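You operate a simulated robot arm through the tools that you are given. There is no shell and no other tool.

Carry out the task below with a simulated robot arm. There is one attempt and no reset: what you move stays moved.

TASK
Wipe the old paste off the copper plate with cleaner.
Fine: press the steel dish until it shows wet, load the white pad on it, rub the plate clean in its frame and put the pad back; spill nothing. What is to be rubbed or washed off counts as gone when no trace of it is left.

Only the result counts: the job must be done as asked and must still hold three seconds after the hand-in. Knocking over, shifting, dropping, spilling or breaking anything else fails it.

THE ROBOT
A 7-joint arm with a two-finger parallel gripper, fixed in place. Base frame: the origin is at the foot of the arm, x ahead of it, y to its left, z up. Units: m, degrees, N and s.
With the tool pointing down near the work surface it reaches from about 0.42 to 0.9 m from the base axis. Its first joint turns from -143.0 to 143.0 degrees. Payload 3 kg.
Tool frame: the origin (TCP) lies between the finger pads and is the grasp point; the fingertips stand 0.03 m ahead of it; z points along the fingers, y is the line along which they close. The gripper opens to 0.094 m. The fingers are 0.028 m wide and 0.01 m thick; the gripper's body (0.05 by 0.096 m) begins 0.055 m behind the TCP.
Orientation is told as [roll, pitch, yaw] about the base's x, y, z axes, in that order, counted from this pose: with the fingers straight down and closing along the base's y, the tool's x points along the base's -x, its y along +y and its z along -z.

THE INTERFACE
- The arm moves only by the tool move_arm. Its argument "rows" is a list that holds one entry, the list of rows, each a list of 7 numbers: the shift along the base's x, y, z in units of 300 mm (1.0 is 300 mm), then the turn, a rotation vector about the base's x, y, z in units of 180 degrees (1.0 is 180 degrees), then the opening, from 0 (shut) to 1 (fully open). In form: [[[tx, ty, tz, rx, ry, rz, fingers], ...]]. A call has 1 to 20 rows; each row is the pose to reach, as a shift and turn from the pose commanded when the call began. A call with a number of a shift or a turn outside -1 to 1 is refused whole. A row lasts 0.2 s, in which the tool goes at most 0.05 m and 8.6 degrees; a call with a longer step from one row to the next is refused whole, and so is a gripper value outside its range. A pose out of reach is approached as far as the arm can. The call stops where the force on the tool passes 40 N (or 10 N more than at its start, if that is more) or the arm is blocked; 0.2 s more then pass. The fingers move at their own pace (about 0.072 m/s each) and stop on an object; they squeeze with about 27 N. The grip force told is the motor's: it shows also when the fingers shut on nothing. Time passes only in rows, and 0.2 s behind the last, so rows that repeat a pose let the fingers close. The reply holds the time, the measured pose of the TCP, the force on the tool along the base axes, the opening and the grip force, in the units named above and with some noise, with the torque about the TCP (base axes, N m) and any sound that the robot's microphone picked up.
- Cameras (640 x 400 px; columns grow to the right, rows downward): "scene" is fixed at [0.0505, 0.5006, 1.6217]; the picture's right is [-0.45, -0.90, 0.00], its down [-0.50, 0.25, -0.83] and it looks along [0.74, -0.37, -0.56] (base axes); focal length 310 px, centre (320, 200). "wrist" rides on the gripper at [0.076, 0.014, -0.102] in the tool frame; the picture's right is [-0.18, 0.98, 0.00], its down [-0.75, -0.14, -0.64] and it looks along [-0.63, -0.12, 0.77] (tool axes); focal length 243 px, centre (320, 200). There is no depth. A picture from a camera that has moved, and an enlarged one, comes with that camera's place and axes in the base frame and with its lens.
- grab_frame(camera): a new picture of that camera. It takes no simulated time.
- inspect(camera, box): a new picture of the part [left, top, right, bottom] of that camera's present view, enlarged. It takes no simulated time.
- hand_in(): hands the job in; it is judged then, once.

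Nothing tells you positions but the pictures and the camera data. Unless the task says otherwise, let go and move clear before handing in.

The tools are called by a JSON object that holds its "method" and its "body". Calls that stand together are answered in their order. move_arm: Moves the arm, as the interface text tells. Its arguments: {"type":"object","properties":{"rows":{"type":"array","items":{"type":"array","items":{"type":"array","items":{"type":"number"}}}}},"required":["rows"]} The other tools are called the same way: grab_frame (camera) takes a picture; inspect (camera, box) takes an enlarged picture of a part of a camera's view; hand_in () hands the job in.

At the start:

```text
time_s: 0.0
tool_pos: [0.5875, -0.0246, 1.2408]
tcp_rot: [0.0, 0.1, 0.0]
force: [-0.5, 0.7, 0.3]
moment: [-0.01, -0.03, -0.03]
grip_width: 0.094
gripper_force: 0.1
```

scene: 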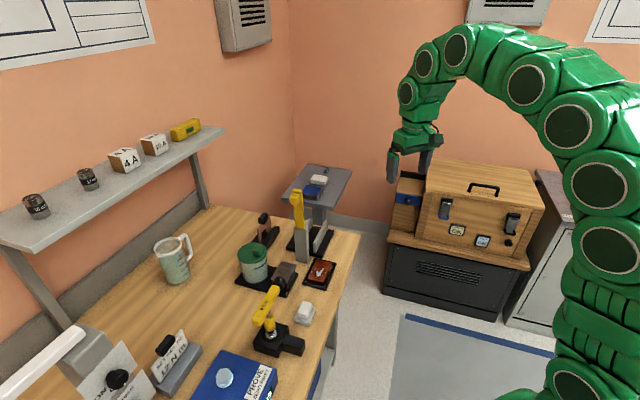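
wrist: 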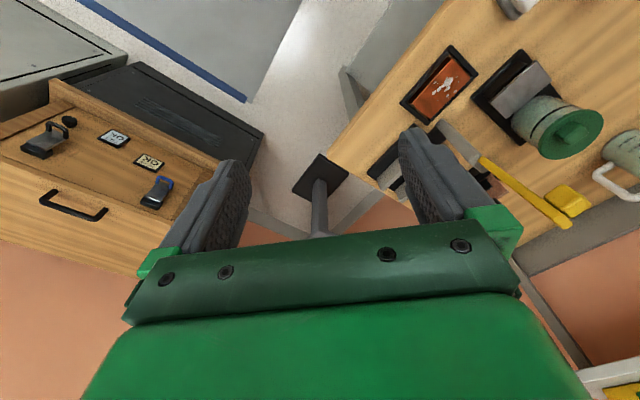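

I see a workbench with a copper-coloured plate in a black frame, a white pad near it, and several devices. I'll enlarge the regions to find the steel dish, the pad and the plate.

{"method": "inspect", "body": {"camera": "scene", "box": [220, 180, 380, 280]}}

{"method": "inspect", "body": {"camera": "scene", "box": [220, 260, 380, 360]}}

{"method": "inspect", "body": {"camera": "scene", "box": [60, 300, 300, 400]}}

{"method": "inspect", "body": {"camera": "wrist", "box": [320, 0, 640, 200]}}

```text
4.00 times, centred on (300, 230) of scene
camera zoom: at [0.0505, 0.5006, 1.6217], right [-0.45, -0.9, 0.0], down [-0.5, 0.25, -0.83], along [0.74, -0.37, -0.56], focal length 1238 px, centre (400, 80)
```

zoom: 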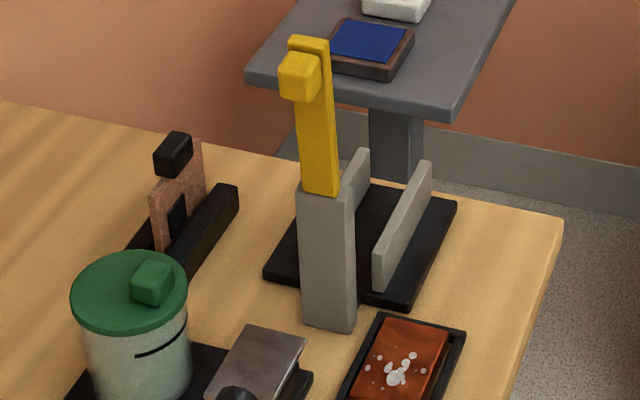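

```text
4.00 times, centred on (300, 310) of scene
camera zoom: at [0.0505, 0.5006, 1.6217], right [-0.45, -0.9, 0.0], down [-0.5, 0.25, -0.83], along [0.74, -0.37, -0.56], focal length 1238 px, centre (400, -240)
```

zoom: 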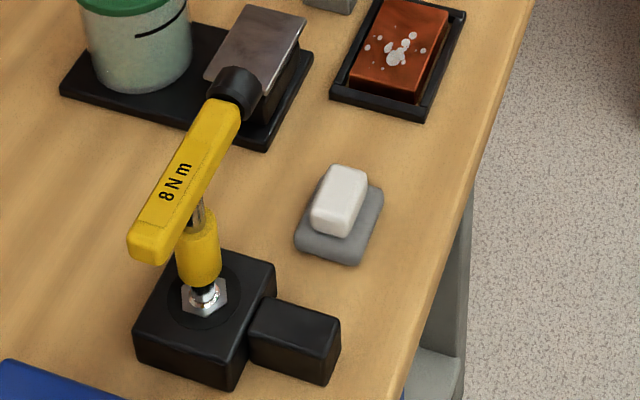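

```text
2.67 times, centred on (180, 350) of scene
camera zoom: at [0.0505, 0.5006, 1.6217], right [-0.45, -0.9, 0.0], down [-0.5, 0.25, -0.83], along [0.74, -0.37, -0.56], focal length 825 px, centre (693, -200)
```

zoom: 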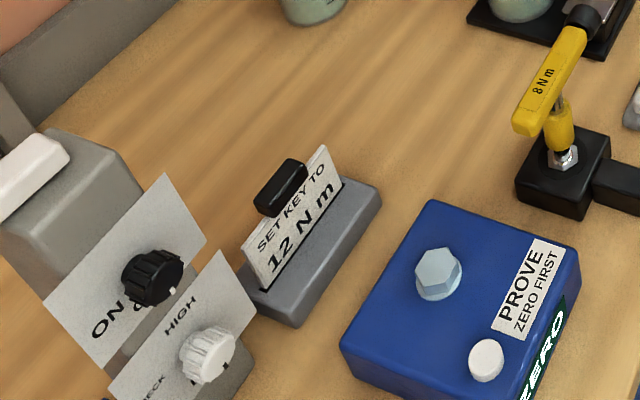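

```text
2.00 times, centred on (480, 100) of wrist
camera zoom: at [0.5119, -0.0115, 1.3432], right [0.18, 0.98, 0.0], down [0.75, -0.14, 0.64], along [0.63, -0.12, -0.77], focal length 485 px, centre (0, 400)
```

zoom: 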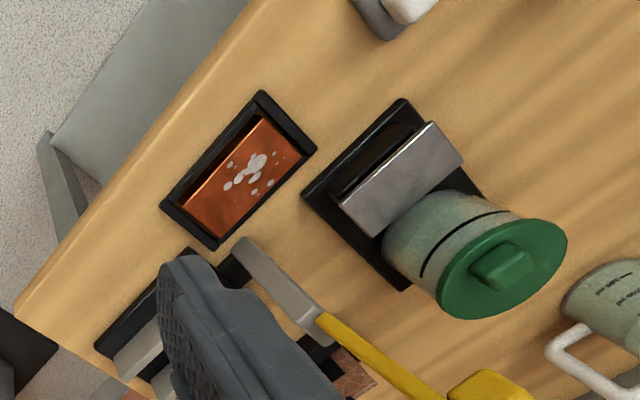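

The plate's frame sits near (0.68, 0.19, 0.86), the white pad near (0.56, 0.29, 0.88), and the steel dish near (0.70, 0.30, 0.91) beside the green-lidded jar. The table runs at 45°, so I'll back the arm off and turn the wrist camera towards the bench for a better look.

{"method": "move_arm", "body": {"rows": [[[-0.076, 0.042, -0.02, 0, 0, 0.042, 0.5], [-0.153, 0.083, -0.045, 0, 0, 0.084, 0.5], [-0.229, 0.125, -0.07, 0, 0, 0.125, 0.5], [-0.305, 0.166, -0.09, 0, 0, 0.167, 0.5], [-0.38, 0.208, -0.113, 0, 0, 0.208, 0.5], [-0.458, 0.249, -0.136, 0, 0, 0.25, 0.5]]]}}

```text
time_s: 1.4
tool_pos: [0.4522, 0.0489, 1.1994]
tcp_rot: [0.1, 0.0, 45.1]
force: [1.0, 0.1, 0.2]
moment: [-0.04, -0.01, 0.02]
grip_width: 0.047
gripper_force: 0.1
```

{"method": "grab_frame", "body": {"camera": "wrist"}}

{"method": "grab_frame", "body": {"camera": "scene"}}

```text
taken
camera wrist: at [0.3876, 0.0051, 1.3024], right [-0.57, 0.82, 0.0], down [0.63, 0.43, 0.64], along [0.53, 0.36, -0.77], focal length 243 px, centre (320, 200)
```

wrist: 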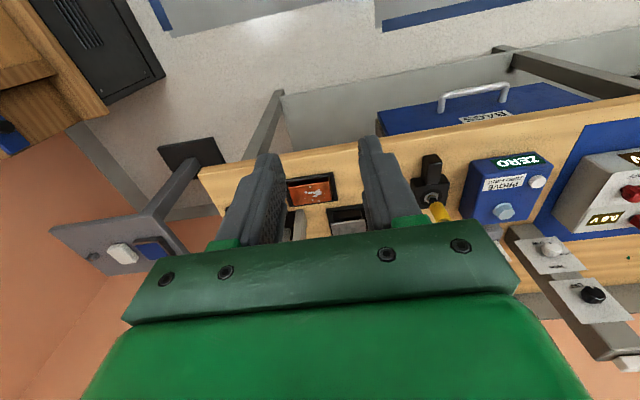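

```text
taken
```

scene: 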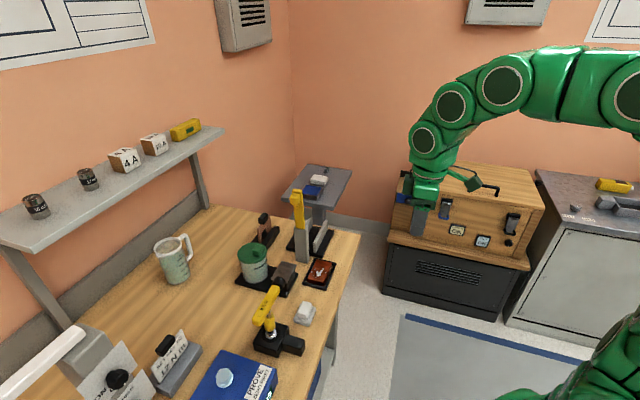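

The wrist camera looks best at things just below and behind the gripper. I'll move it forward over the bench, staying high above the yellow lever.

{"method": "move_arm", "body": {"rows": [[[0.1, 0.12, 0.03, 0, 0, 0, 0.5], [0.2, 0.24, 0.06, 0, 0, 0, 0.5], [0.3, 0.36, 0.08, 0, 0, 0, 0.5], [0.42, 0.46, 0.08, 0, 0, 0, 0.5]]]}}

```text
time_s: 2.4
tool_pos: [0.5788, 0.1883, 1.2237]
tcp_rot: [0.0, -0.1, 45.0]
force: [0.9, -0.1, 0.6]
moment: [0.0, 0.0, 0.01]
grip_width: 0.0471
gripper_force: 0.1
```

{"method": "grab_frame", "body": {"camera": "wrist"}}

{"method": "inspect", "body": {"camera": "wrist", "box": [220, 60, 460, 210]}}

{"method": "grab_frame", "body": {"camera": "scene"}}

```text
taken
camera wrist: at [0.5134, 0.1441, 1.3261], right [-0.57, 0.82, 0.0], down [0.63, 0.43, 0.64], along [0.53, 0.36, -0.77], focal length 243 px, centre (320, 200)
```

wrist: 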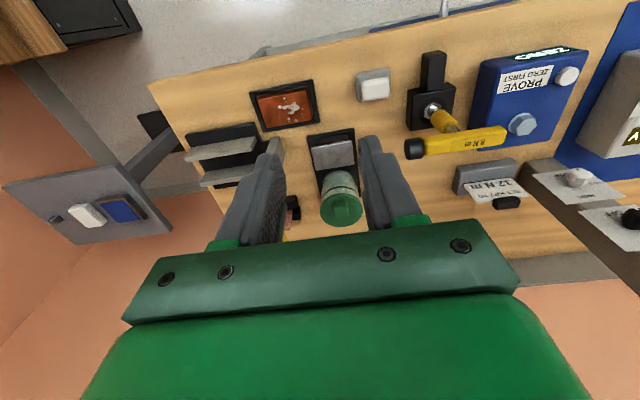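

```text
2.67 times, centred on (340, 135) of wrist
camera zoom: at [0.5134, 0.1441, 1.3261], right [-0.57, 0.82, 0.0], down [0.63, 0.43, 0.64], along [0.53, 0.36, -0.77], focal length 647 px, centre (267, 373)
```

zoom: 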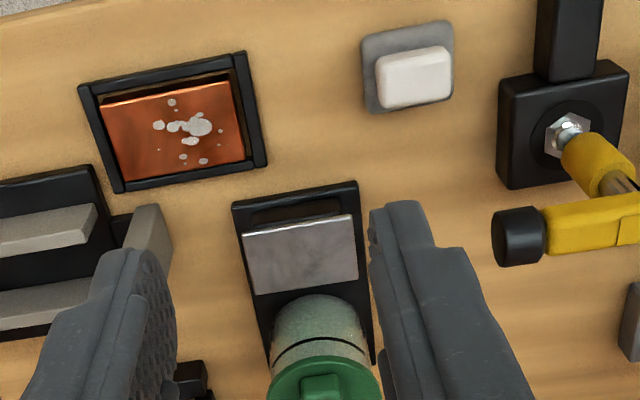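

```text
taken
```

scene: 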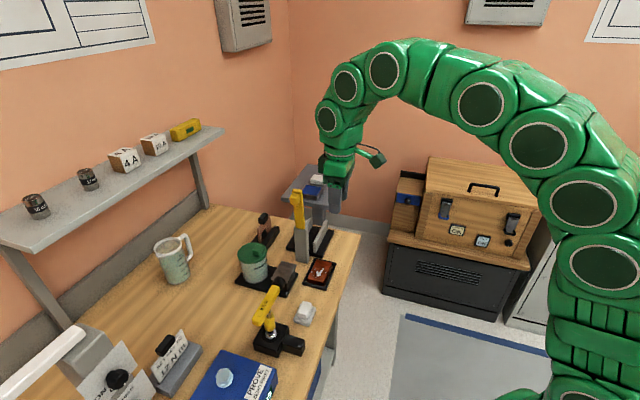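

The plate, pad on its grey rest, steel dish and jar all line up with the bench at 45°. I'll move the wrist camera lower and nearer to study the dish, keeping clear of the yellow lever near (0.75, 0.22).

{"method": "move_arm", "body": {"rows": [[[0.08, 0.09, -0.03, 0, 0, 0, 0.5], [0.16, 0.17, -0.06, 0, 0, 0, 0.5], [0.24, 0.26, -0.1, 0, 0, 0, 0.5], [0.24, 0.26, -0.16, 0, 0, 0, 0.5]]]}}

```text
time_s: 3.4
tool_pos: [0.647, 0.266, 1.1745]
tcp_rot: [-0.1, 0.1, 45.0]
force: [0.6, 0.7, -0.9]
moment: [0.02, -0.01, 0.0]
grip_width: 0.0469
gripper_force: 0.1
```

{"method": "grab_frame", "body": {"camera": "wrist"}}

{"method": "inspect", "body": {"camera": "wrist", "box": [240, 0, 432, 120]}}

{"method": "grab_frame", "body": {"camera": "scene"}}

```text
taken
camera wrist: at [0.5826, 0.2206, 1.2785], right [-0.56, 0.83, 0.0], down [0.63, 0.43, 0.64], along [0.53, 0.36, -0.77], focal length 243 px, centre (320, 200)
```

wrist: 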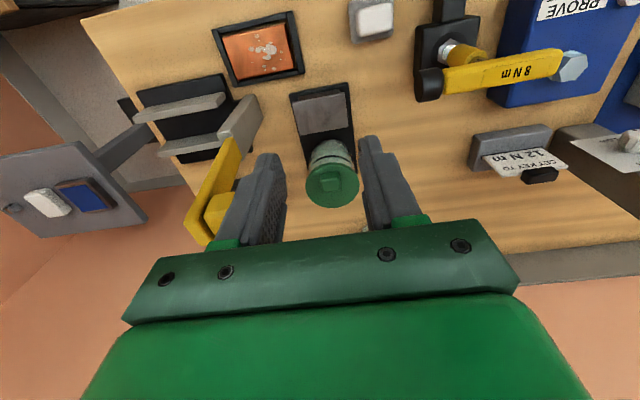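

```text
3.33 times, centred on (336, 60) of wrist
camera zoom: at [0.5826, 0.2206, 1.2785], right [-0.56, 0.83, 0.0], down [0.63, 0.43, 0.64], along [0.53, 0.36, -0.77], focal length 809 px, centre (267, 667)
```

zoom: 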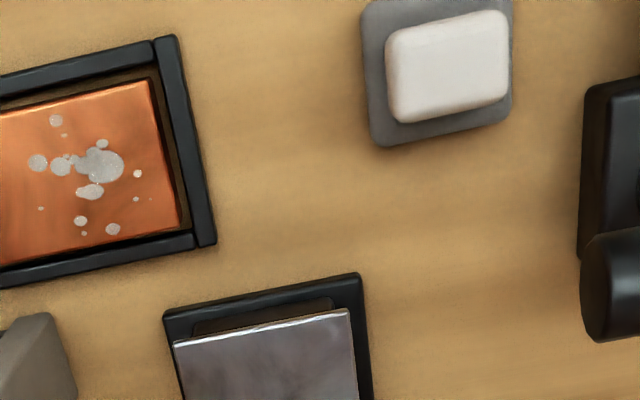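

```text
taken
```

scene: 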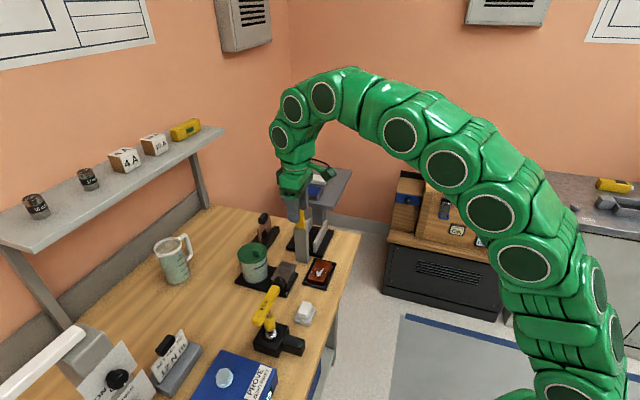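

I'll enlarge the plate, dish and pad areas separately for accurate positions.

{"method": "inspect", "body": {"camera": "wrist", "box": [200, 0, 328, 80]}}

{"method": "inspect", "body": {"camera": "wrist", "box": [270, 75, 398, 155]}}

{"method": "inspect", "body": {"camera": "scene", "box": [230, 240, 342, 310]}}

```text
5.00 times, centred on (264, 40) of wrist
camera zoom: at [0.5826, 0.2206, 1.2785], right [-0.56, 0.83, 0.0], down [0.63, 0.43, 0.64], along [0.53, 0.36, -0.77], focal length 1213 px, centre (600, 1000)
```

zoom: 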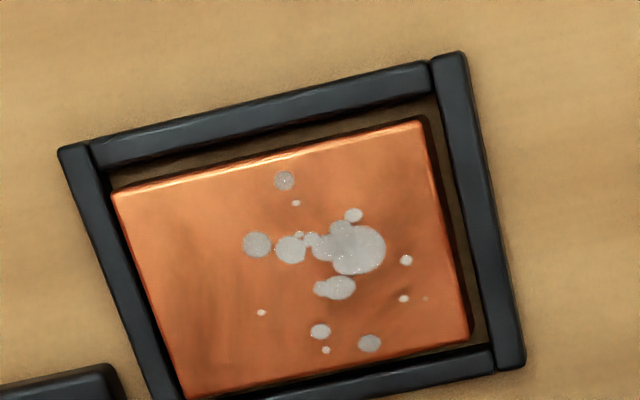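

```text
5.00 times, centred on (334, 115) of wrist
camera zoom: at [0.5826, 0.2206, 1.2785], right [-0.56, 0.83, 0.0], down [0.63, 0.43, 0.64], along [0.53, 0.36, -0.77], focal length 1213 px, centre (250, 625)
```

zoom: 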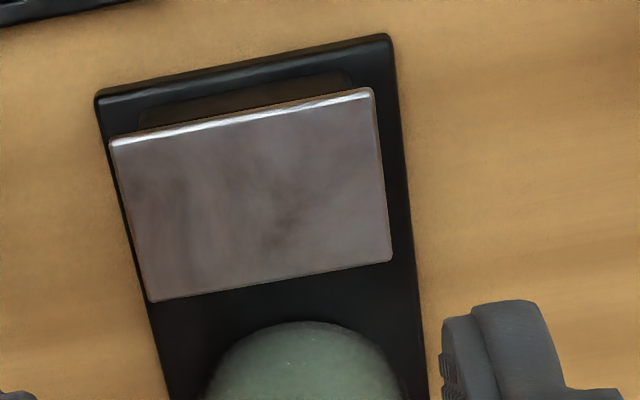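

```text
5.71 times, centred on (286, 275) of scene
camera zoom: at [0.0505, 0.5006, 1.6217], right [-0.45, -0.9, 0.0], down [-0.5, 0.25, -0.83], along [0.74, -0.37, -0.56], focal length 1768 px, centre (514, -229)
```

zoom: 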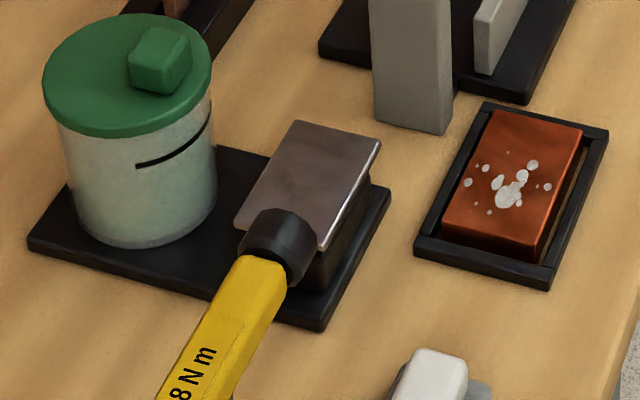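

Plate top is about 0.09 × 0.054 m centred near (0.684, 0.183, 0.869); the dish is about 0.08 × 0.053 m centred near (0.698, 0.302, 0.904). I need the lever's exact place and the pad's size before approaching, so I'll enlarge those.

{"method": "inspect", "body": {"camera": "wrist", "box": [120, 70, 312, 190]}}

{"method": "inspect", "body": {"camera": "wrist", "box": [330, 0, 426, 60]}}

{"method": "inspect", "body": {"camera": "scene", "box": [252, 170, 364, 240]}}

{"method": "inspect", "body": {"camera": "scene", "box": [264, 285, 344, 335]}}

```text
3.33 times, centred on (216, 130) of wrist
camera zoom: at [0.5826, 0.2206, 1.2785], right [-0.56, 0.83, 0.0], down [0.63, 0.43, 0.64], along [0.53, 0.36, -0.77], focal length 809 px, centre (667, 433)
```

zoom: 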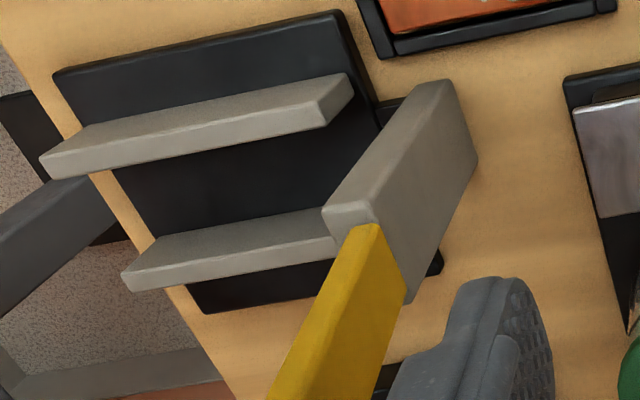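

```text
6.67 times, centred on (378, 30) of wrist
camera zoom: at [0.5826, 0.2206, 1.2785], right [-0.56, 0.83, 0.0], down [0.63, 0.43, 0.64], along [0.53, 0.36, -0.77], focal length 1618 px, centre (-67, 1333)
```

zoom: 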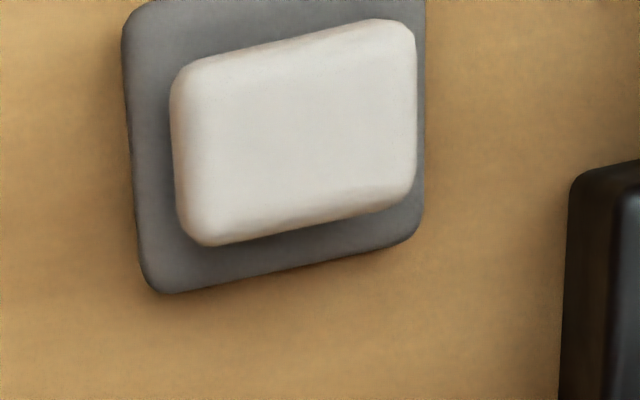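

```text
5.71 times, centred on (308, 205) of scene
camera zoom: at [0.0505, 0.5006, 1.6217], right [-0.45, -0.9, 0.0], down [-0.5, 0.25, -0.83], along [0.74, -0.37, -0.56], focal length 1768 px, centre (389, 171)
```

zoom: 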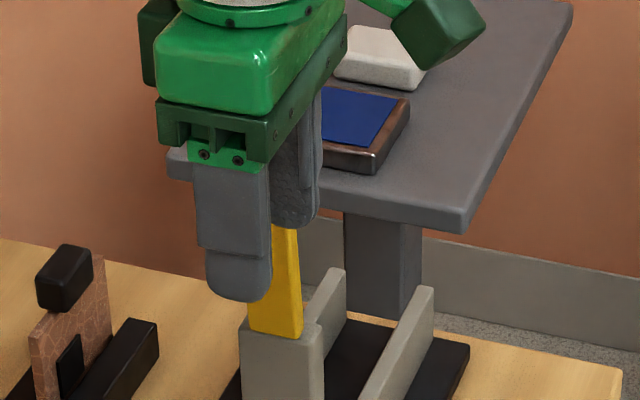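

```text
8.00 times, centred on (304, 310) of scene
camera zoom: at [0.0505, 0.5006, 1.6217], right [-0.45, -0.9, 0.0], down [-0.5, 0.25, -0.83], along [0.74, -0.37, -0.56], focal length 2476 px, centre (448, -680)
```

zoom: 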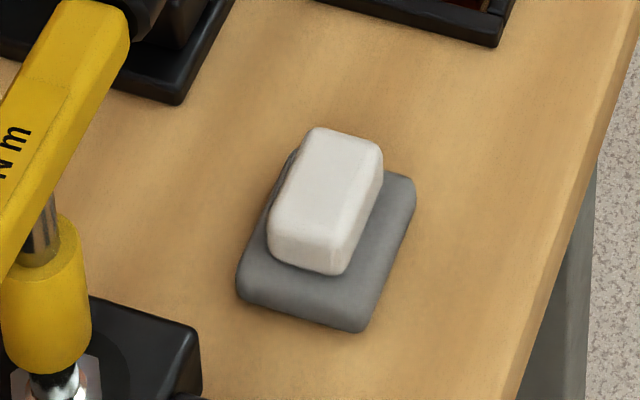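

The pad is about 0.046 × 0.029 × 0.018 m at (0.561, 0.293), on the grey rest. The yellow lever leans up to z ≈ 1.16 at (0.744, 0.225), so I'll tilt the tool 15° back towards the robot to keep the wrist clear of it, close the fingers, and come down above the dish.

{"method": "move_arm", "body": {"rows": [[[0.0, 0.0, 0.0, 0.03, -0.03, 0, 0], [0.06, 0.044, 0.0, 0.0589, -0.0589, 0, 0], [0.12, 0.088, -0.12, 0.0589, -0.0589, 0, 0], [0.183, 0.132, -0.26, 0.0589, -0.0589, 0, 0], [0.183, 0.132, -0.41, 0.0589, -0.0589, 0, 0], [0.183, 0.132, -0.55, 0.0589, -0.0589, 0, 0]]]}}

```text
time_s: 4.8
tool_pos: [0.702, 0.3044, 1.0077]
tcp_rot: [0.0, -15.0, 45.0]
force: [1.2, -0.2, -0.2]
moment: [0.03, 0.0, 0.0]
grip_width: 0.0002
gripper_force: 27.1
```

{"method": "grab_frame", "body": {"camera": "wrist"}}

{"method": "inspect", "body": {"camera": "scene", "box": [200, 130, 392, 310]}}

```text
taken
camera wrist: at [0.6215, 0.2435, 1.0868], right [-0.57, 0.82, 0.05], down [0.5, 0.3, 0.81], along [0.65, 0.49, -0.58], focal length 243 px, centre (320, 200)
```

wrist: 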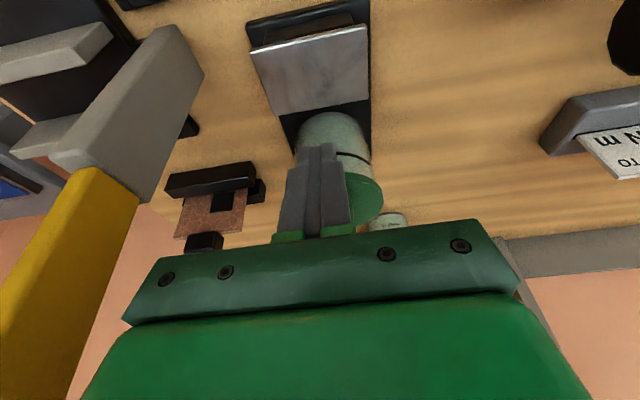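

```text
2.22 times, centred on (296, 220) of scene
camera zoom: at [0.0505, 0.5006, 1.6217], right [-0.45, -0.9, 0.0], down [-0.5, 0.25, -0.83], along [0.74, -0.37, -0.56], focal length 688 px, centre (373, 156)
```

zoom: 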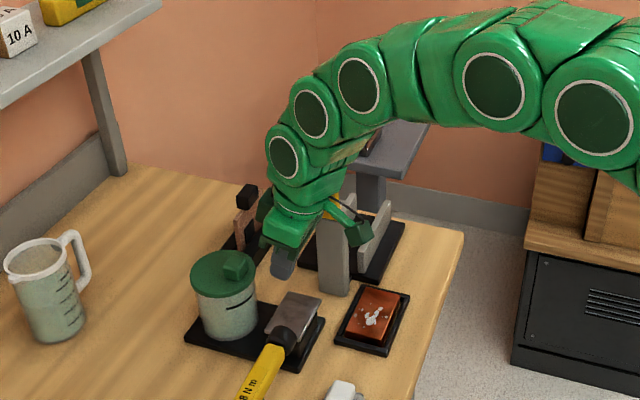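

The fingertips are lined up over the dish centre. I'll lower to just above it and then press gently in small steps.

{"method": "move_arm", "body": {"rows": [[[0, 0, -0.1, 0, 0, 0, 0], [0, 0, -0.19, 0, 0, 0, 0], [0, 0, -0.21, 0, 0, 0, 0], [0, 0, -0.22, 0, 0, 0, 0], [0, 0, -0.23, 0, 0, 0, 0]]]}}

```text
time_s: 6.0
tool_pos: [0.7037, 0.3047, 0.9419]
tcp_rot: [0.0, -15.0, 44.9]
force: [0.3, 0.0, -0.4]
moment: [0.0, -0.01, 0.0]
grip_width: 0.0
gripper_force: 26.2
```

No contact yet at TCP z ≈ 0.942. I'll go on down in small steps.

{"method": "move_arm", "body": {"rows": [[[0, 0, -0.007, 0, 0, 0, 0], [0, 0, -0.014, 0, 0, 0, 0], [0, 0, -0.021, 0, 0, 0, 0], [0, 0, -0.028, 0, 0, 0, 0]]]}}

```text
time_s: 7.0
tool_pos: [0.7048, 0.3064, 0.9335]
tcp_rot: [0.0, -15.0, 45.0]
force: [-1.6, 0.8, 1.8]
moment: [0.01, 0.03, -0.02]
grip_width: 0.0
gripper_force: 27.0
```

{"method": "grab_frame", "body": {"camera": "wrist"}}

{"method": "move_arm", "body": {"rows": [[[0, 0, -0.007, 0, 0, 0, 0], [0, 0, -0.014, 0, 0, 0, 0], [0, 0, -0.02, 0, 0, 0, 0]]]}}

{"method": "grab_frame", "body": {"camera": "wrist"}}

```text
taken
camera wrist: at [0.623, 0.2438, 1.0129], right [-0.57, 0.82, 0.05], down [0.5, 0.3, 0.82], along [0.65, 0.49, -0.58], focal length 243 px, centre (320, 200)
```

wrist: 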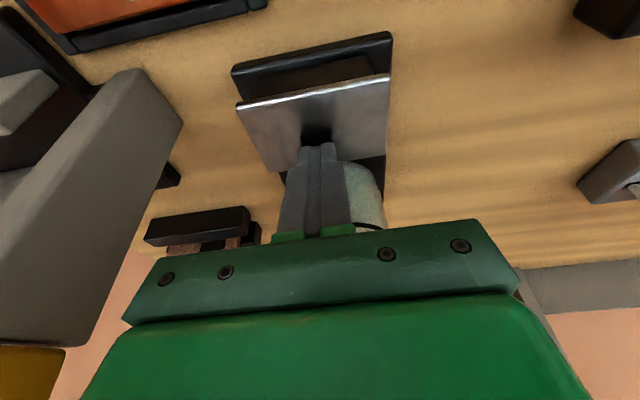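

```text
time_s: 7.8
tool_pos: [0.7055, 0.3059, 0.9297]
tcp_rot: [-0.1, -15.1, 45.0]
force: [-5.7, -1.4, 25.7]
moment: [-0.17, 0.28, -0.06]
grip_width: 0.0
gripper_force: 27.3
```

```text
taken
camera wrist: at [0.6232, 0.244, 1.0077], right [-0.57, 0.82, 0.05], down [0.5, 0.3, 0.82], along [0.66, 0.49, -0.57], focal length 243 px, centre (320, 200)
```

wrist: 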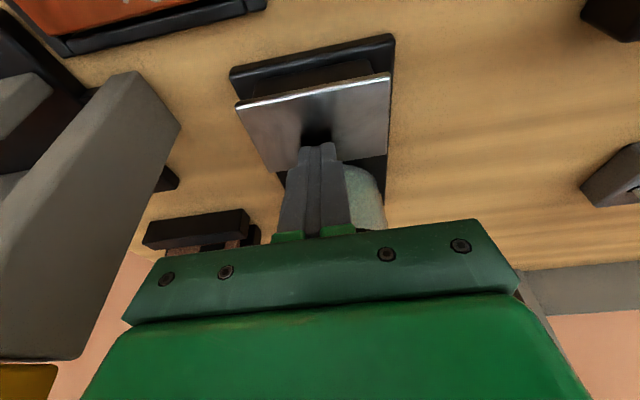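

The dish is being pressed (about 26 N). I'll check whether it shows wet.

{"method": "inspect", "body": {"camera": "wrist", "box": [220, 20, 412, 140]}}

{"method": "inspect", "body": {"camera": "scene", "box": [230, 230, 342, 300]}}

```text
3.33 times, centred on (316, 80) of wrist
camera zoom: at [0.6232, 0.244, 1.0077], right [-0.57, 0.82, 0.05], down [0.5, 0.3, 0.82], along [0.66, 0.49, -0.57], focal length 809 px, centre (333, 600)
```

zoom: 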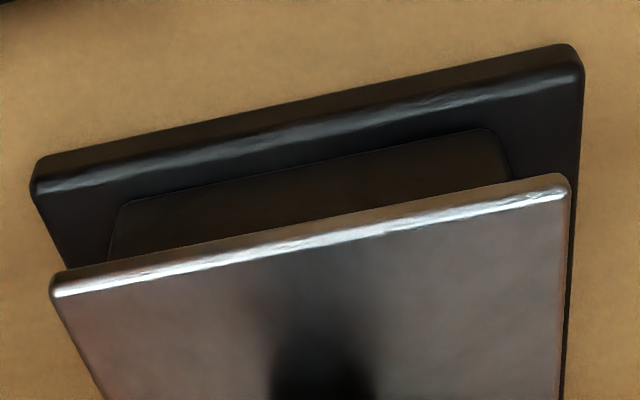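

```text
5.71 times, centred on (286, 265) of scene
camera zoom: at [0.0505, 0.5006, 1.6217], right [-0.45, -0.9, 0.0], down [-0.5, 0.25, -0.83], along [0.74, -0.37, -0.56], focal length 1768 px, centre (514, -171)
```

zoom: 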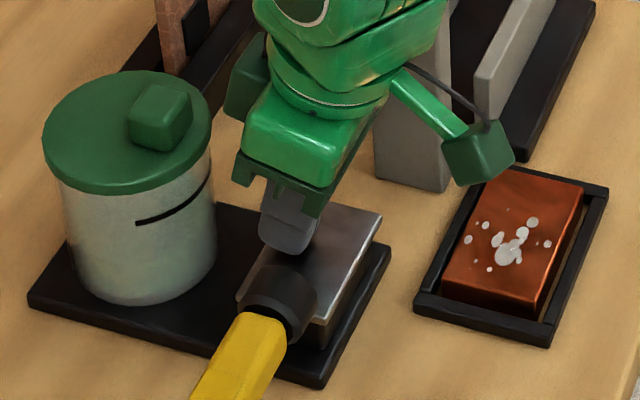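

No clear wetness yet. I'll press a little more, hold, and then lift to look at the dish.

{"method": "move_arm", "body": {"rows": [[[0, 0, -0.004, 0, 0, 0, 0], [0, 0, -0.006, 0, 0, 0, 0], [0, 0, -0.006, 0, 0, 0, 0]]]}}

{"method": "inspect", "body": {"camera": "wrist", "box": [220, 40, 412, 160]}}

```text
time_s: 8.4
tool_pos: [0.7065, 0.3072, 0.9298]
tcp_rot: [-0.1, -15.5, 45.2]
force: [-1.3, -1.7, 17.2]
moment: [-0.15, 0.07, -0.08]
grip_width: 0.0
gripper_force: 27.1
stopped in row 2: the force on the tool passed its limit at 41 N (the readings are from after the stop); the commanded pose is now the measured one
```

```text
3.33 times, centred on (316, 100) of wrist
camera zoom: at [0.624, 0.2446, 1.0079], right [-0.57, 0.82, 0.05], down [0.49, 0.29, 0.82], along [0.66, 0.49, -0.57], focal length 809 px, centre (333, 533)
```

zoom: 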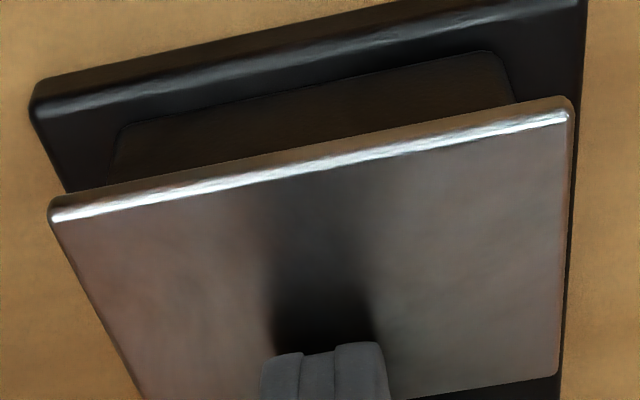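

It reached the force limit. I'll lift off and look at the dish from above.

{"method": "move_arm", "body": {"rows": [[[0, 0, 0.02, 0, 0, 0, 0], [0, 0, 0.08, 0, 0, 0, 0], [0, 0, 0.18, 0, 0, 0, 0], [-0.05, -0.05, 0.28, 0, 0, 0, 0], [-0.1, -0.1, 0.36, 0, 0, 0, 0]]]}}

{"method": "grab_frame", "body": {"camera": "wrist"}}

{"method": "inspect", "body": {"camera": "wrist", "box": [220, 0, 412, 120]}}

{"method": "inspect", "body": {"camera": "scene", "box": [230, 230, 342, 300]}}

```text
time_s: 9.6
tool_pos: [0.6742, 0.2765, 1.0358]
tcp_rot: [-0.1, -15.2, 45.1]
force: [0.1, 0.0, 0.9]
moment: [-0.01, -0.05, 0.03]
grip_width: 0.0004
gripper_force: 27.8
```

```text
taken
camera wrist: at [0.5927, 0.2161, 1.114], right [-0.57, 0.82, 0.05], down [0.49, 0.3, 0.82], along [0.66, 0.49, -0.57], focal length 243 px, centre (320, 200)
```

wrist: 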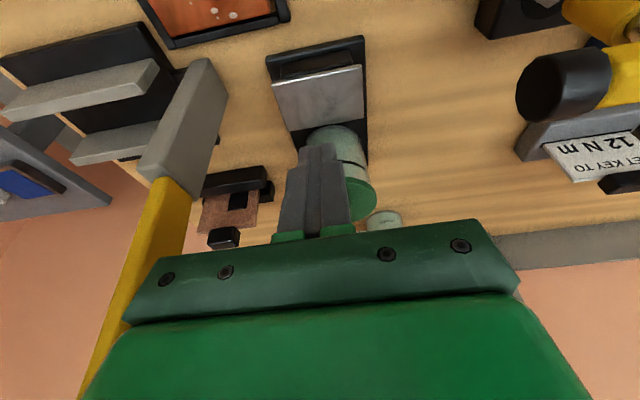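

```text
3.33 times, centred on (316, 60) of wrist
camera zoom: at [0.5927, 0.2161, 1.114], right [-0.57, 0.82, 0.05], down [0.49, 0.3, 0.82], along [0.66, 0.49, -0.57], focal length 809 px, centre (333, 667)
```

zoom: 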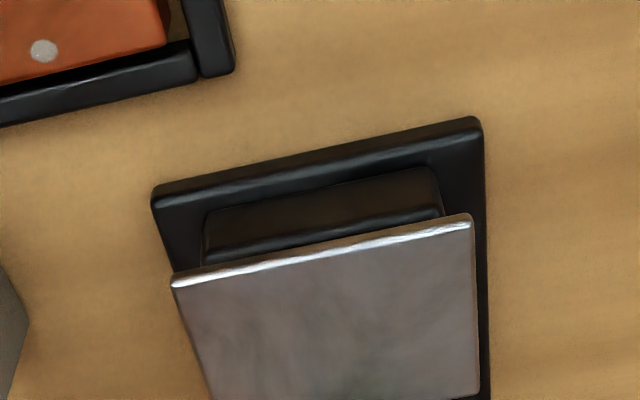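

```text
5.71 times, centred on (286, 265) of scene
camera zoom: at [0.0505, 0.5006, 1.6217], right [-0.45, -0.9, 0.0], down [-0.5, 0.25, -0.83], along [0.74, -0.37, -0.56], focal length 1768 px, centre (514, -171)
```

zoom: 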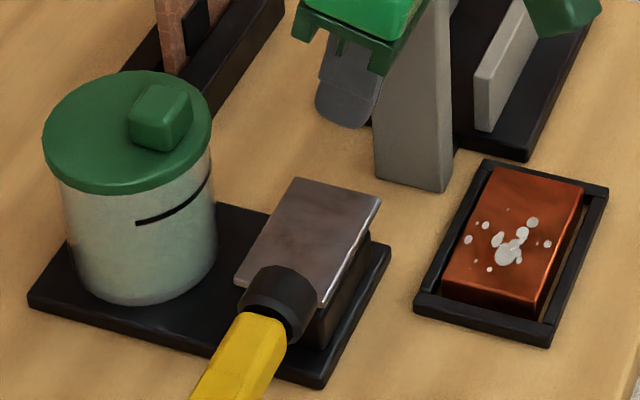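

{"method": "inspect", "body": {"camera": "wrist", "box": [256, 50, 384, 140]}}

{"method": "inspect", "body": {"camera": "scene", "box": [262, 252, 310, 282]}}

```text
4.44 times, centred on (320, 95) of wrist
camera zoom: at [0.5927, 0.2161, 1.114], right [-0.57, 0.82, 0.05], down [0.49, 0.3, 0.82], along [0.66, 0.49, -0.57], focal length 1078 px, centre (320, 667)
```

zoom: 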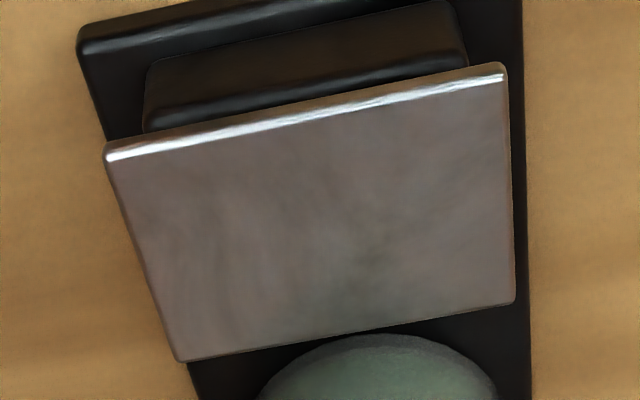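

```text
13.33 times, centred on (286, 267) of scene
camera zoom: at [0.0505, 0.5006, 1.6217], right [-0.45, -0.9, 0.0], down [-0.5, 0.25, -0.83], along [0.74, -0.37, -0.56], focal length 4126 px, centre (773, -693)
```

zoom: 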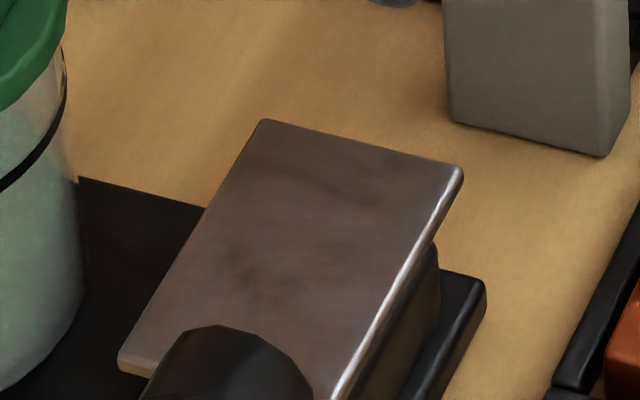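

The dish is still dry, but it did travel down about 4–5 mm, so it likely needs more strokes. I'll repeat the press with a hold, then look again.

{"method": "move_arm", "body": {"rows": [[[0.05, 0.047, -0.07, 0, 0, 0, 0], [0.097, 0.094, -0.17, 0, 0, 0, 0], [0.097, 0.094, -0.28, 0, 0, 0, 0], [0.097, 0.094, -0.33, 0, 0, 0, 0], [0.097, 0.094, -0.345, 0, 0, 0, 0], [0.097, 0.094, -0.355, 0, 0, 0, 0], [0.097, 0.094, -0.362, 0, 0, 0, 0], [0.097, 0.094, -0.362, 0, 0, 0, 0], [0.097, 0.094, -0.362, 0, 0, 0, 0], [0.097, 0.094, -0.362, 0, 0, 0, 0], [0.097, 0.094, -0.362, 0, 0, 0, 0]]]}}

{"method": "inspect", "body": {"camera": "wrist", "box": [220, 40, 412, 160]}}

{"method": "inspect", "body": {"camera": "scene", "box": [230, 230, 342, 300]}}

```text
time_s: 12.0
tool_pos: [0.7053, 0.3044, 0.9286]
tcp_rot: [-0.1, -15.3, 45.1]
force: [2.5, 11.3, 34.0]
moment: [0.25, 0.07, -0.06]
grip_width: 0.0
gripper_force: 27.5
```

```text
3.33 times, centred on (316, 100) of wrist
camera zoom: at [0.6233, 0.2435, 1.0068], right [-0.57, 0.82, 0.05], down [0.49, 0.3, 0.82], along [0.66, 0.49, -0.57], focal length 809 px, centre (333, 533)
```

zoom: 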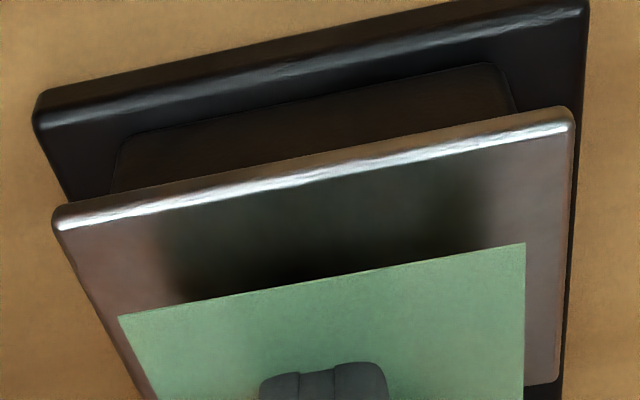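

```text
5.71 times, centred on (286, 265) of scene
camera zoom: at [0.0505, 0.5006, 1.6217], right [-0.45, -0.9, 0.0], down [-0.5, 0.25, -0.83], along [0.74, -0.37, -0.56], focal length 1768 px, centre (514, -171)
```

zoom: 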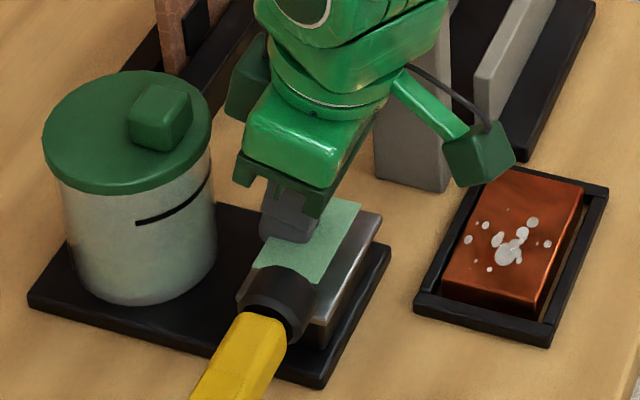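

A green film of cleaner now shows on the dish. I'll lift straight off gently and back away, opening the fingers clear of the dish.

{"method": "move_arm", "body": {"rows": [[[0, 0, 0.01, 0, 0, 0, 0], [0, 0, 0.025, 0, 0, 0, 0], [0, 0, 0.06, 0, 0, 0, 0], [0, 0, 0.14, 0, 0, 0, 0], [0, 0, 0.24, 0, 0, 0, 0], [-0.06, -0.06, 0.34, 0, 0, 0, 0], [-0.13, -0.11, 0.42, 0, 0, 0, 0]]]}}

{"method": "grab_frame", "body": {"camera": "wrist"}}

{"method": "inspect", "body": {"camera": "wrist", "box": [256, 20, 384, 130]}}

{"method": "inspect", "body": {"camera": "scene", "box": [230, 230, 342, 300]}}

```text
time_s: 13.6
tool_pos: [0.6646, 0.2722, 1.0525]
tcp_rot: [-0.1, -15.1, 44.9]
force: [-0.3, -0.6, 0.1]
moment: [0.01, -0.02, 0.01]
grip_width: 0.0
gripper_force: 27.0
```

```text
taken
camera wrist: at [0.5828, 0.2105, 1.1304], right [-0.57, 0.82, 0.05], down [0.5, 0.3, 0.82], along [0.66, 0.49, -0.58], focal length 243 px, centre (320, 200)
```

wrist: 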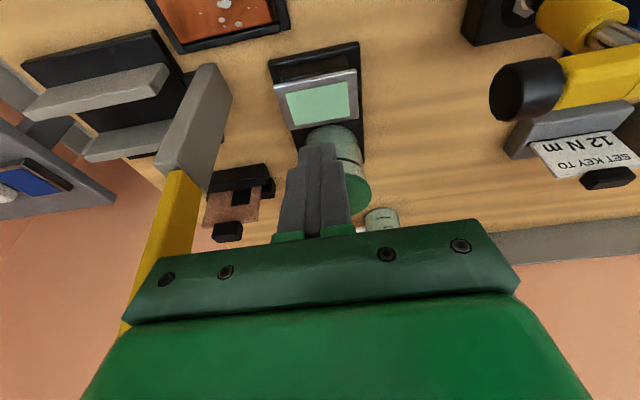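

```text
3.64 times, centred on (320, 75) of wrist
camera zoom: at [0.5828, 0.2105, 1.1304], right [-0.57, 0.82, 0.05], down [0.5, 0.3, 0.82], along [0.66, 0.49, -0.58], focal length 882 px, centre (320, 654)
```

zoom: 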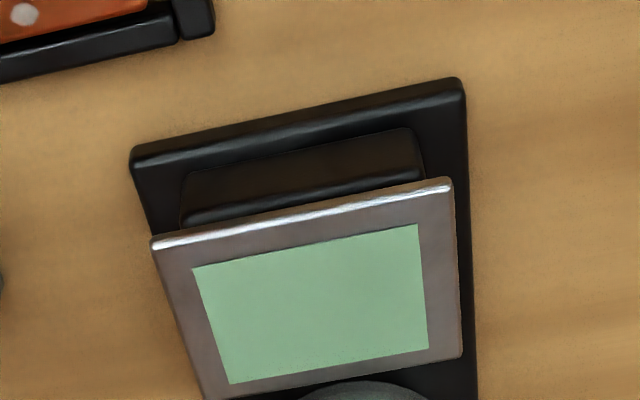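

```text
5.71 times, centred on (286, 265) of scene
camera zoom: at [0.0505, 0.5006, 1.6217], right [-0.45, -0.9, 0.0], down [-0.5, 0.25, -0.83], along [0.74, -0.37, -0.56], focal length 1768 px, centre (514, -171)
```

zoom: 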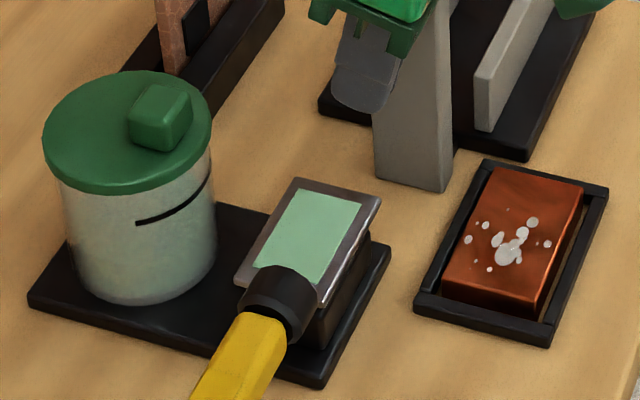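

The dish shows a clear green wet patch. Next I'll move above the pad with the fingers part open (limited so they clear the torque tool's base beside it) and take a close look before grasping.

{"method": "move_arm", "body": {"rows": [[[-0.1, 0.015, 0.0, 0, 0, 0, 0.66], [-0.2, 0.03, 0.0, 0, 0, 0, 0.66], [-0.3, 0.045, -0.04, 0, 0, 0, 0.66], [-0.36, 0.054, -0.14, 0, 0, 0, 0.66], [-0.36, 0.054, -0.23, 0, 0, 0, 0.66]]]}}

{"method": "grab_frame", "body": {"camera": "wrist"}}

{"method": "inspect", "body": {"camera": "scene", "box": [230, 240, 358, 340]}}

```text
time_s: 14.8
tool_pos: [0.5576, 0.2879, 0.9813]
tcp_rot: [0.0, -15.1, 45.0]
force: [0.2, -0.4, -0.3]
moment: [0.01, 0.01, 0.0]
grip_width: 0.0618
gripper_force: 0.0
```

```text
taken
camera wrist: at [0.4757, 0.2262, 1.0609], right [-0.57, 0.82, 0.05], down [0.5, 0.3, 0.82], along [0.66, 0.49, -0.58], focal length 243 px, centre (320, 200)
```

wrist: 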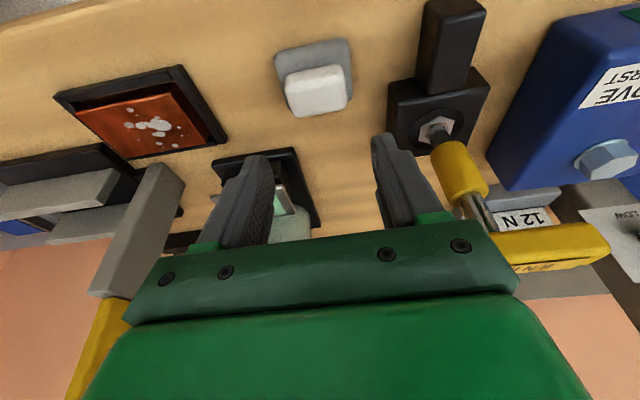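

```text
4.00 times, centred on (294, 290) of scene
camera zoom: at [0.0505, 0.5006, 1.6217], right [-0.45, -0.9, 0.0], down [-0.5, 0.25, -0.83], along [0.74, -0.37, -0.56], focal length 1238 px, centre (424, -160)
```

zoom: 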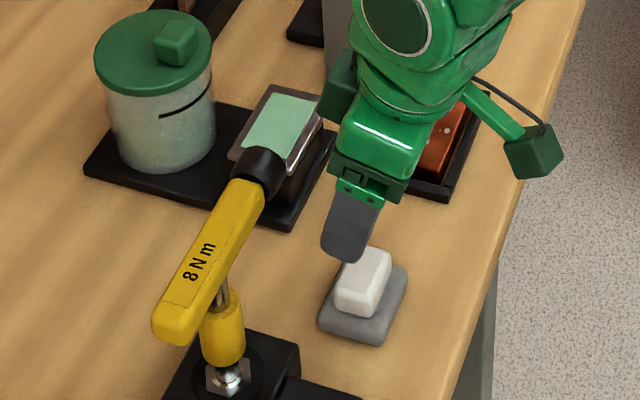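

The pad sits centred between the fingers and the torque tool's base is clear. I'll descend and grasp the pad just above its rest.

{"method": "move_arm", "body": {"rows": [[[0, 0, -0.1, 0, 0, 0, 0.66], [0, 0, -0.19, 0, 0, 0, 0.66], [0, 0, -0.24, 0, 0, 0, 0.66], [0, 0, -0.265, 0, 0, 0, 0.66], [0, 0, -0.278, 0, 0, 0, 0.66]]]}}

{"method": "grab_frame", "body": {"camera": "wrist"}}

{"method": "inspect", "body": {"camera": "scene", "box": [264, 265, 344, 325]}}

```text
time_s: 16.0
tool_pos: [0.5576, 0.2879, 0.9003]
tcp_rot: [-0.1, -15.2, 45.1]
force: [0.5, 0.1, -0.3]
moment: [0.0, 0.01, 0.04]
grip_width: 0.062
gripper_force: 0.0
```

```text
taken
camera wrist: at [0.4756, 0.2261, 0.9797], right [-0.57, 0.82, 0.05], down [0.49, 0.3, 0.82], along [0.66, 0.49, -0.57], focal length 243 px, centre (320, 200)
```

wrist: 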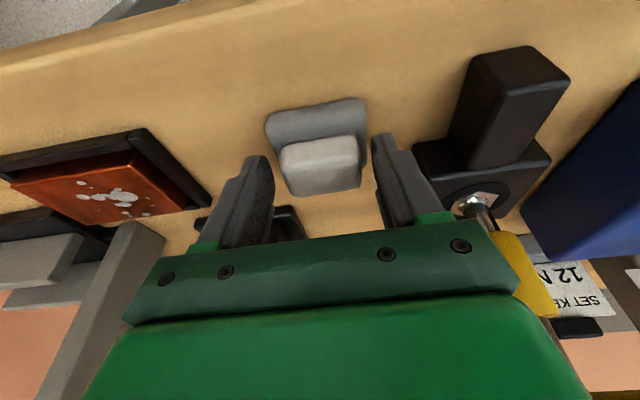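

```text
6.67 times, centred on (304, 295) of scene
camera zoom: at [0.0505, 0.5006, 1.6217], right [-0.45, -0.9, 0.0], down [-0.5, 0.25, -0.83], along [0.74, -0.37, -0.56], focal length 2063 px, centre (427, -433)
```

zoom: 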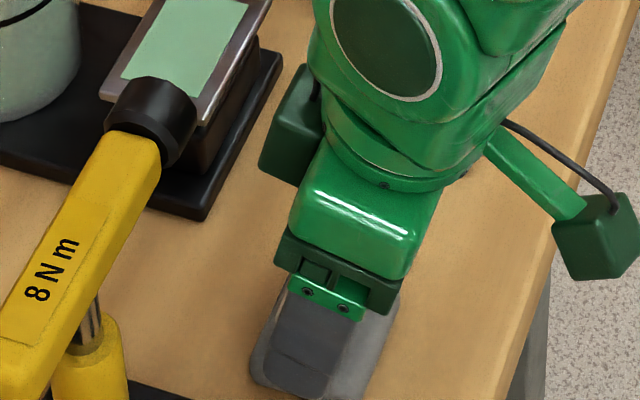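

The pad is centred between the fingers. Because a box on the gripper's far side would pass close to the lever when wiping, I'll tilt to about 22° before closing on the pad.

{"method": "move_arm", "body": {"rows": [[[-0.0042, -0.0042, -0.003, 0.0138, -0.0138, 0, 0.66], [-0.0083, -0.0083, -0.007, 0.0275, -0.0275, 0, 0.66], [-0.0083, -0.0083, -0.01, 0.0275, -0.0275, 0, 0.66], [-0.0083, -0.0083, -0.01, 0.0275, -0.0275, 0, 0.66]]]}}

{"method": "grab_frame", "body": {"camera": "wrist"}}

{"method": "inspect", "body": {"camera": "wrist", "box": [240, 90, 400, 190]}}

```text
time_s: 17.0
tool_pos: [0.5555, 0.2854, 0.8992]
tcp_rot: [0.0, -22.3, 44.9]
force: [-0.1, 0.1, -0.2]
moment: [0.0, 0.03, 0.02]
grip_width: 0.0618
gripper_force: 0.0
```

```text
taken
camera wrist: at [0.467, 0.2169, 0.9638], right [-0.57, 0.82, 0.07], down [0.42, 0.22, 0.88], along [0.7, 0.53, -0.47], focal length 243 px, centre (320, 200)
```

wrist: 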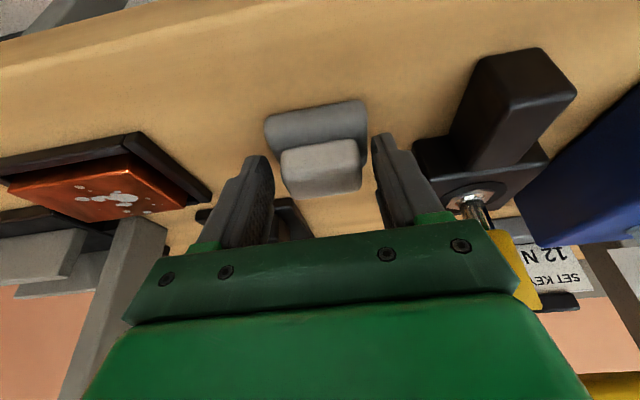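

```text
4.00 times, centred on (320, 140) of wrist
camera zoom: at [0.467, 0.2169, 0.9638], right [-0.57, 0.82, 0.07], down [0.42, 0.22, 0.88], along [0.7, 0.53, -0.47], focal length 970 px, centre (320, 440)
```

zoom: 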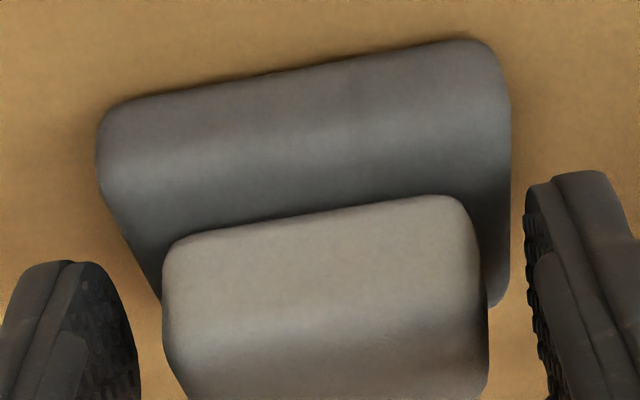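

The fingertips bracket the pad evenly. Closing now.

{"method": "move_arm", "body": {"rows": [[[0, 0, 0, 0, 0, 0, 0.5], [0, 0, 0, 0, 0, 0, 0.35], [0, 0, 0, 0, 0, 0, 0.2], [0, 0, 0, 0, 0, 0, 0.0], [0, 0, 0, 0, 0, 0, 0.0]]]}}

{"method": "inspect", "body": {"camera": "wrist", "box": [240, 90, 400, 190]}}

```text
time_s: 18.2
tool_pos: [0.5558, 0.2861, 0.8986]
tcp_rot: [0.0, -22.2, 45.1]
force: [0.5, -0.2, 3.4]
moment: [0.05, -0.06, 0.0]
grip_width: 0.0591
gripper_force: 27.4
```

```text
4.00 times, centred on (320, 140) of wrist
camera zoom: at [0.4669, 0.2169, 0.9638], right [-0.57, 0.82, 0.07], down [0.42, 0.22, 0.88], along [0.7, 0.53, -0.47], focal length 970 px, centre (320, 440)
```

zoom: 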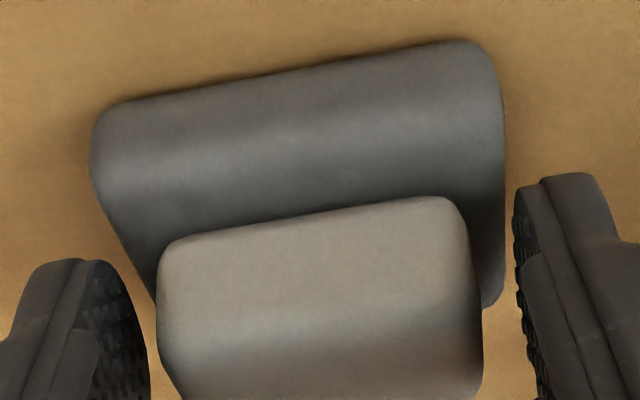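

The fingers stopped at 0.059 m, which is the width of the grey rest, so they're slightly too low. I'll open, rise about 6 mm, and then check again before closing on the pad alone.

{"method": "move_arm", "body": {"rows": [[[0, 0, 0, 0, 0, 0, 0.66], [0, 0, 0, 0, 0, 0, 0.66], [0, 0, 0.01, 0, 0, 0, 0.66], [0, 0, 0.02, 0, 0, 0, 0.66], [0, 0, 0.02, 0, 0, 0, 0.66]]]}}

{"method": "inspect", "body": {"camera": "wrist", "box": [240, 90, 400, 190]}}

{"method": "inspect", "body": {"camera": "scene", "box": [264, 275, 344, 325]}}

```text
time_s: 19.4
tool_pos: [0.5543, 0.2849, 0.9039]
tcp_rot: [-0.1, -22.1, 45.0]
force: [-0.4, -0.6, 0.0]
moment: [-0.01, 0.0, 0.02]
grip_width: 0.0621
gripper_force: 0.1
```

```text
4.00 times, centred on (320, 140) of wrist
camera zoom: at [0.4665, 0.217, 0.9694], right [-0.57, 0.82, 0.07], down [0.42, 0.22, 0.88], along [0.7, 0.53, -0.47], focal length 970 px, centre (320, 440)
```

zoom: 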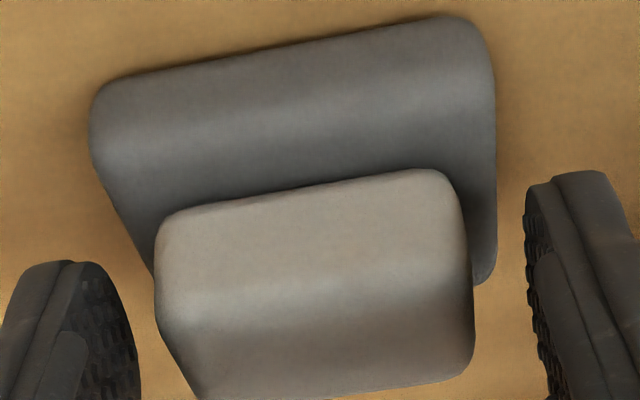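

```text
8.00 times, centred on (304, 300) of scene
camera zoom: at [0.0505, 0.5006, 1.6217], right [-0.45, -0.9, 0.0], down [-0.5, 0.25, -0.83], along [0.74, -0.37, -0.56], focal length 2476 px, centre (448, -600)
```

zoom: 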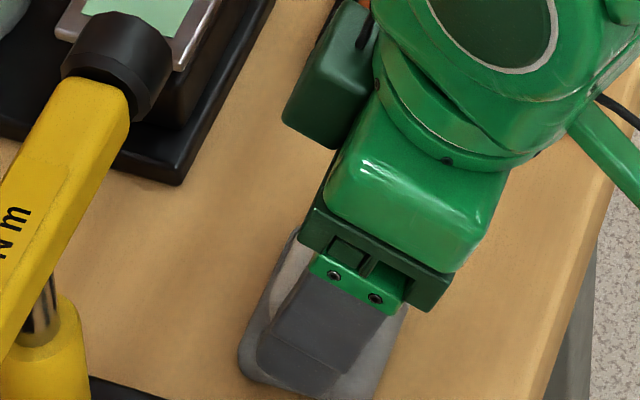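

The fingertips are now above the rest's top. I'll shift about 2.5 mm to centre on the pad and close.

{"method": "move_arm", "body": {"rows": [[[0.006, -0.006, 0, 0, 0, 0, 0.66], [0.006, -0.006, 0, 0, 0, 0, 0.55], [0.006, -0.006, 0, 0, 0, 0, 0.45], [0.006, -0.006, 0, 0, 0, 0, 0.3], [0.006, -0.006, 0, 0, 0, 0, 0.3]]]}}

{"method": "inspect", "body": {"camera": "wrist", "box": [240, 90, 400, 190]}}

```text
time_s: 20.6
tool_pos: [0.5566, 0.2834, 0.9036]
tcp_rot: [-0.1, -22.2, 45.0]
force: [-0.2, 0.7, -0.5]
moment: [-0.03, -0.01, 0.03]
grip_width: 0.0451
gripper_force: 26.6
```

```text
4.00 times, centred on (320, 140) of wrist
camera zoom: at [0.4686, 0.2156, 0.9696], right [-0.57, 0.82, 0.07], down [0.42, 0.22, 0.88], along [0.7, 0.53, -0.47], focal length 970 px, centre (320, 440)
```

zoom: 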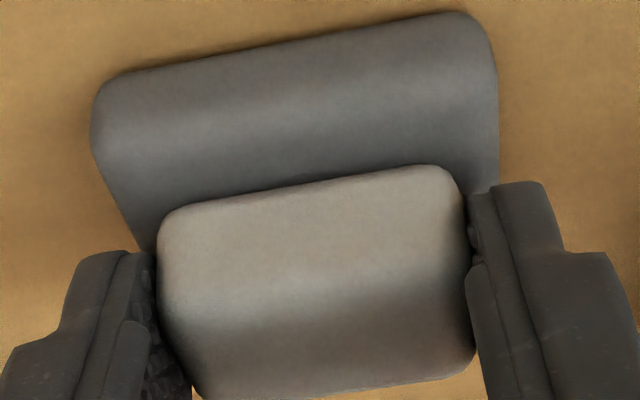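

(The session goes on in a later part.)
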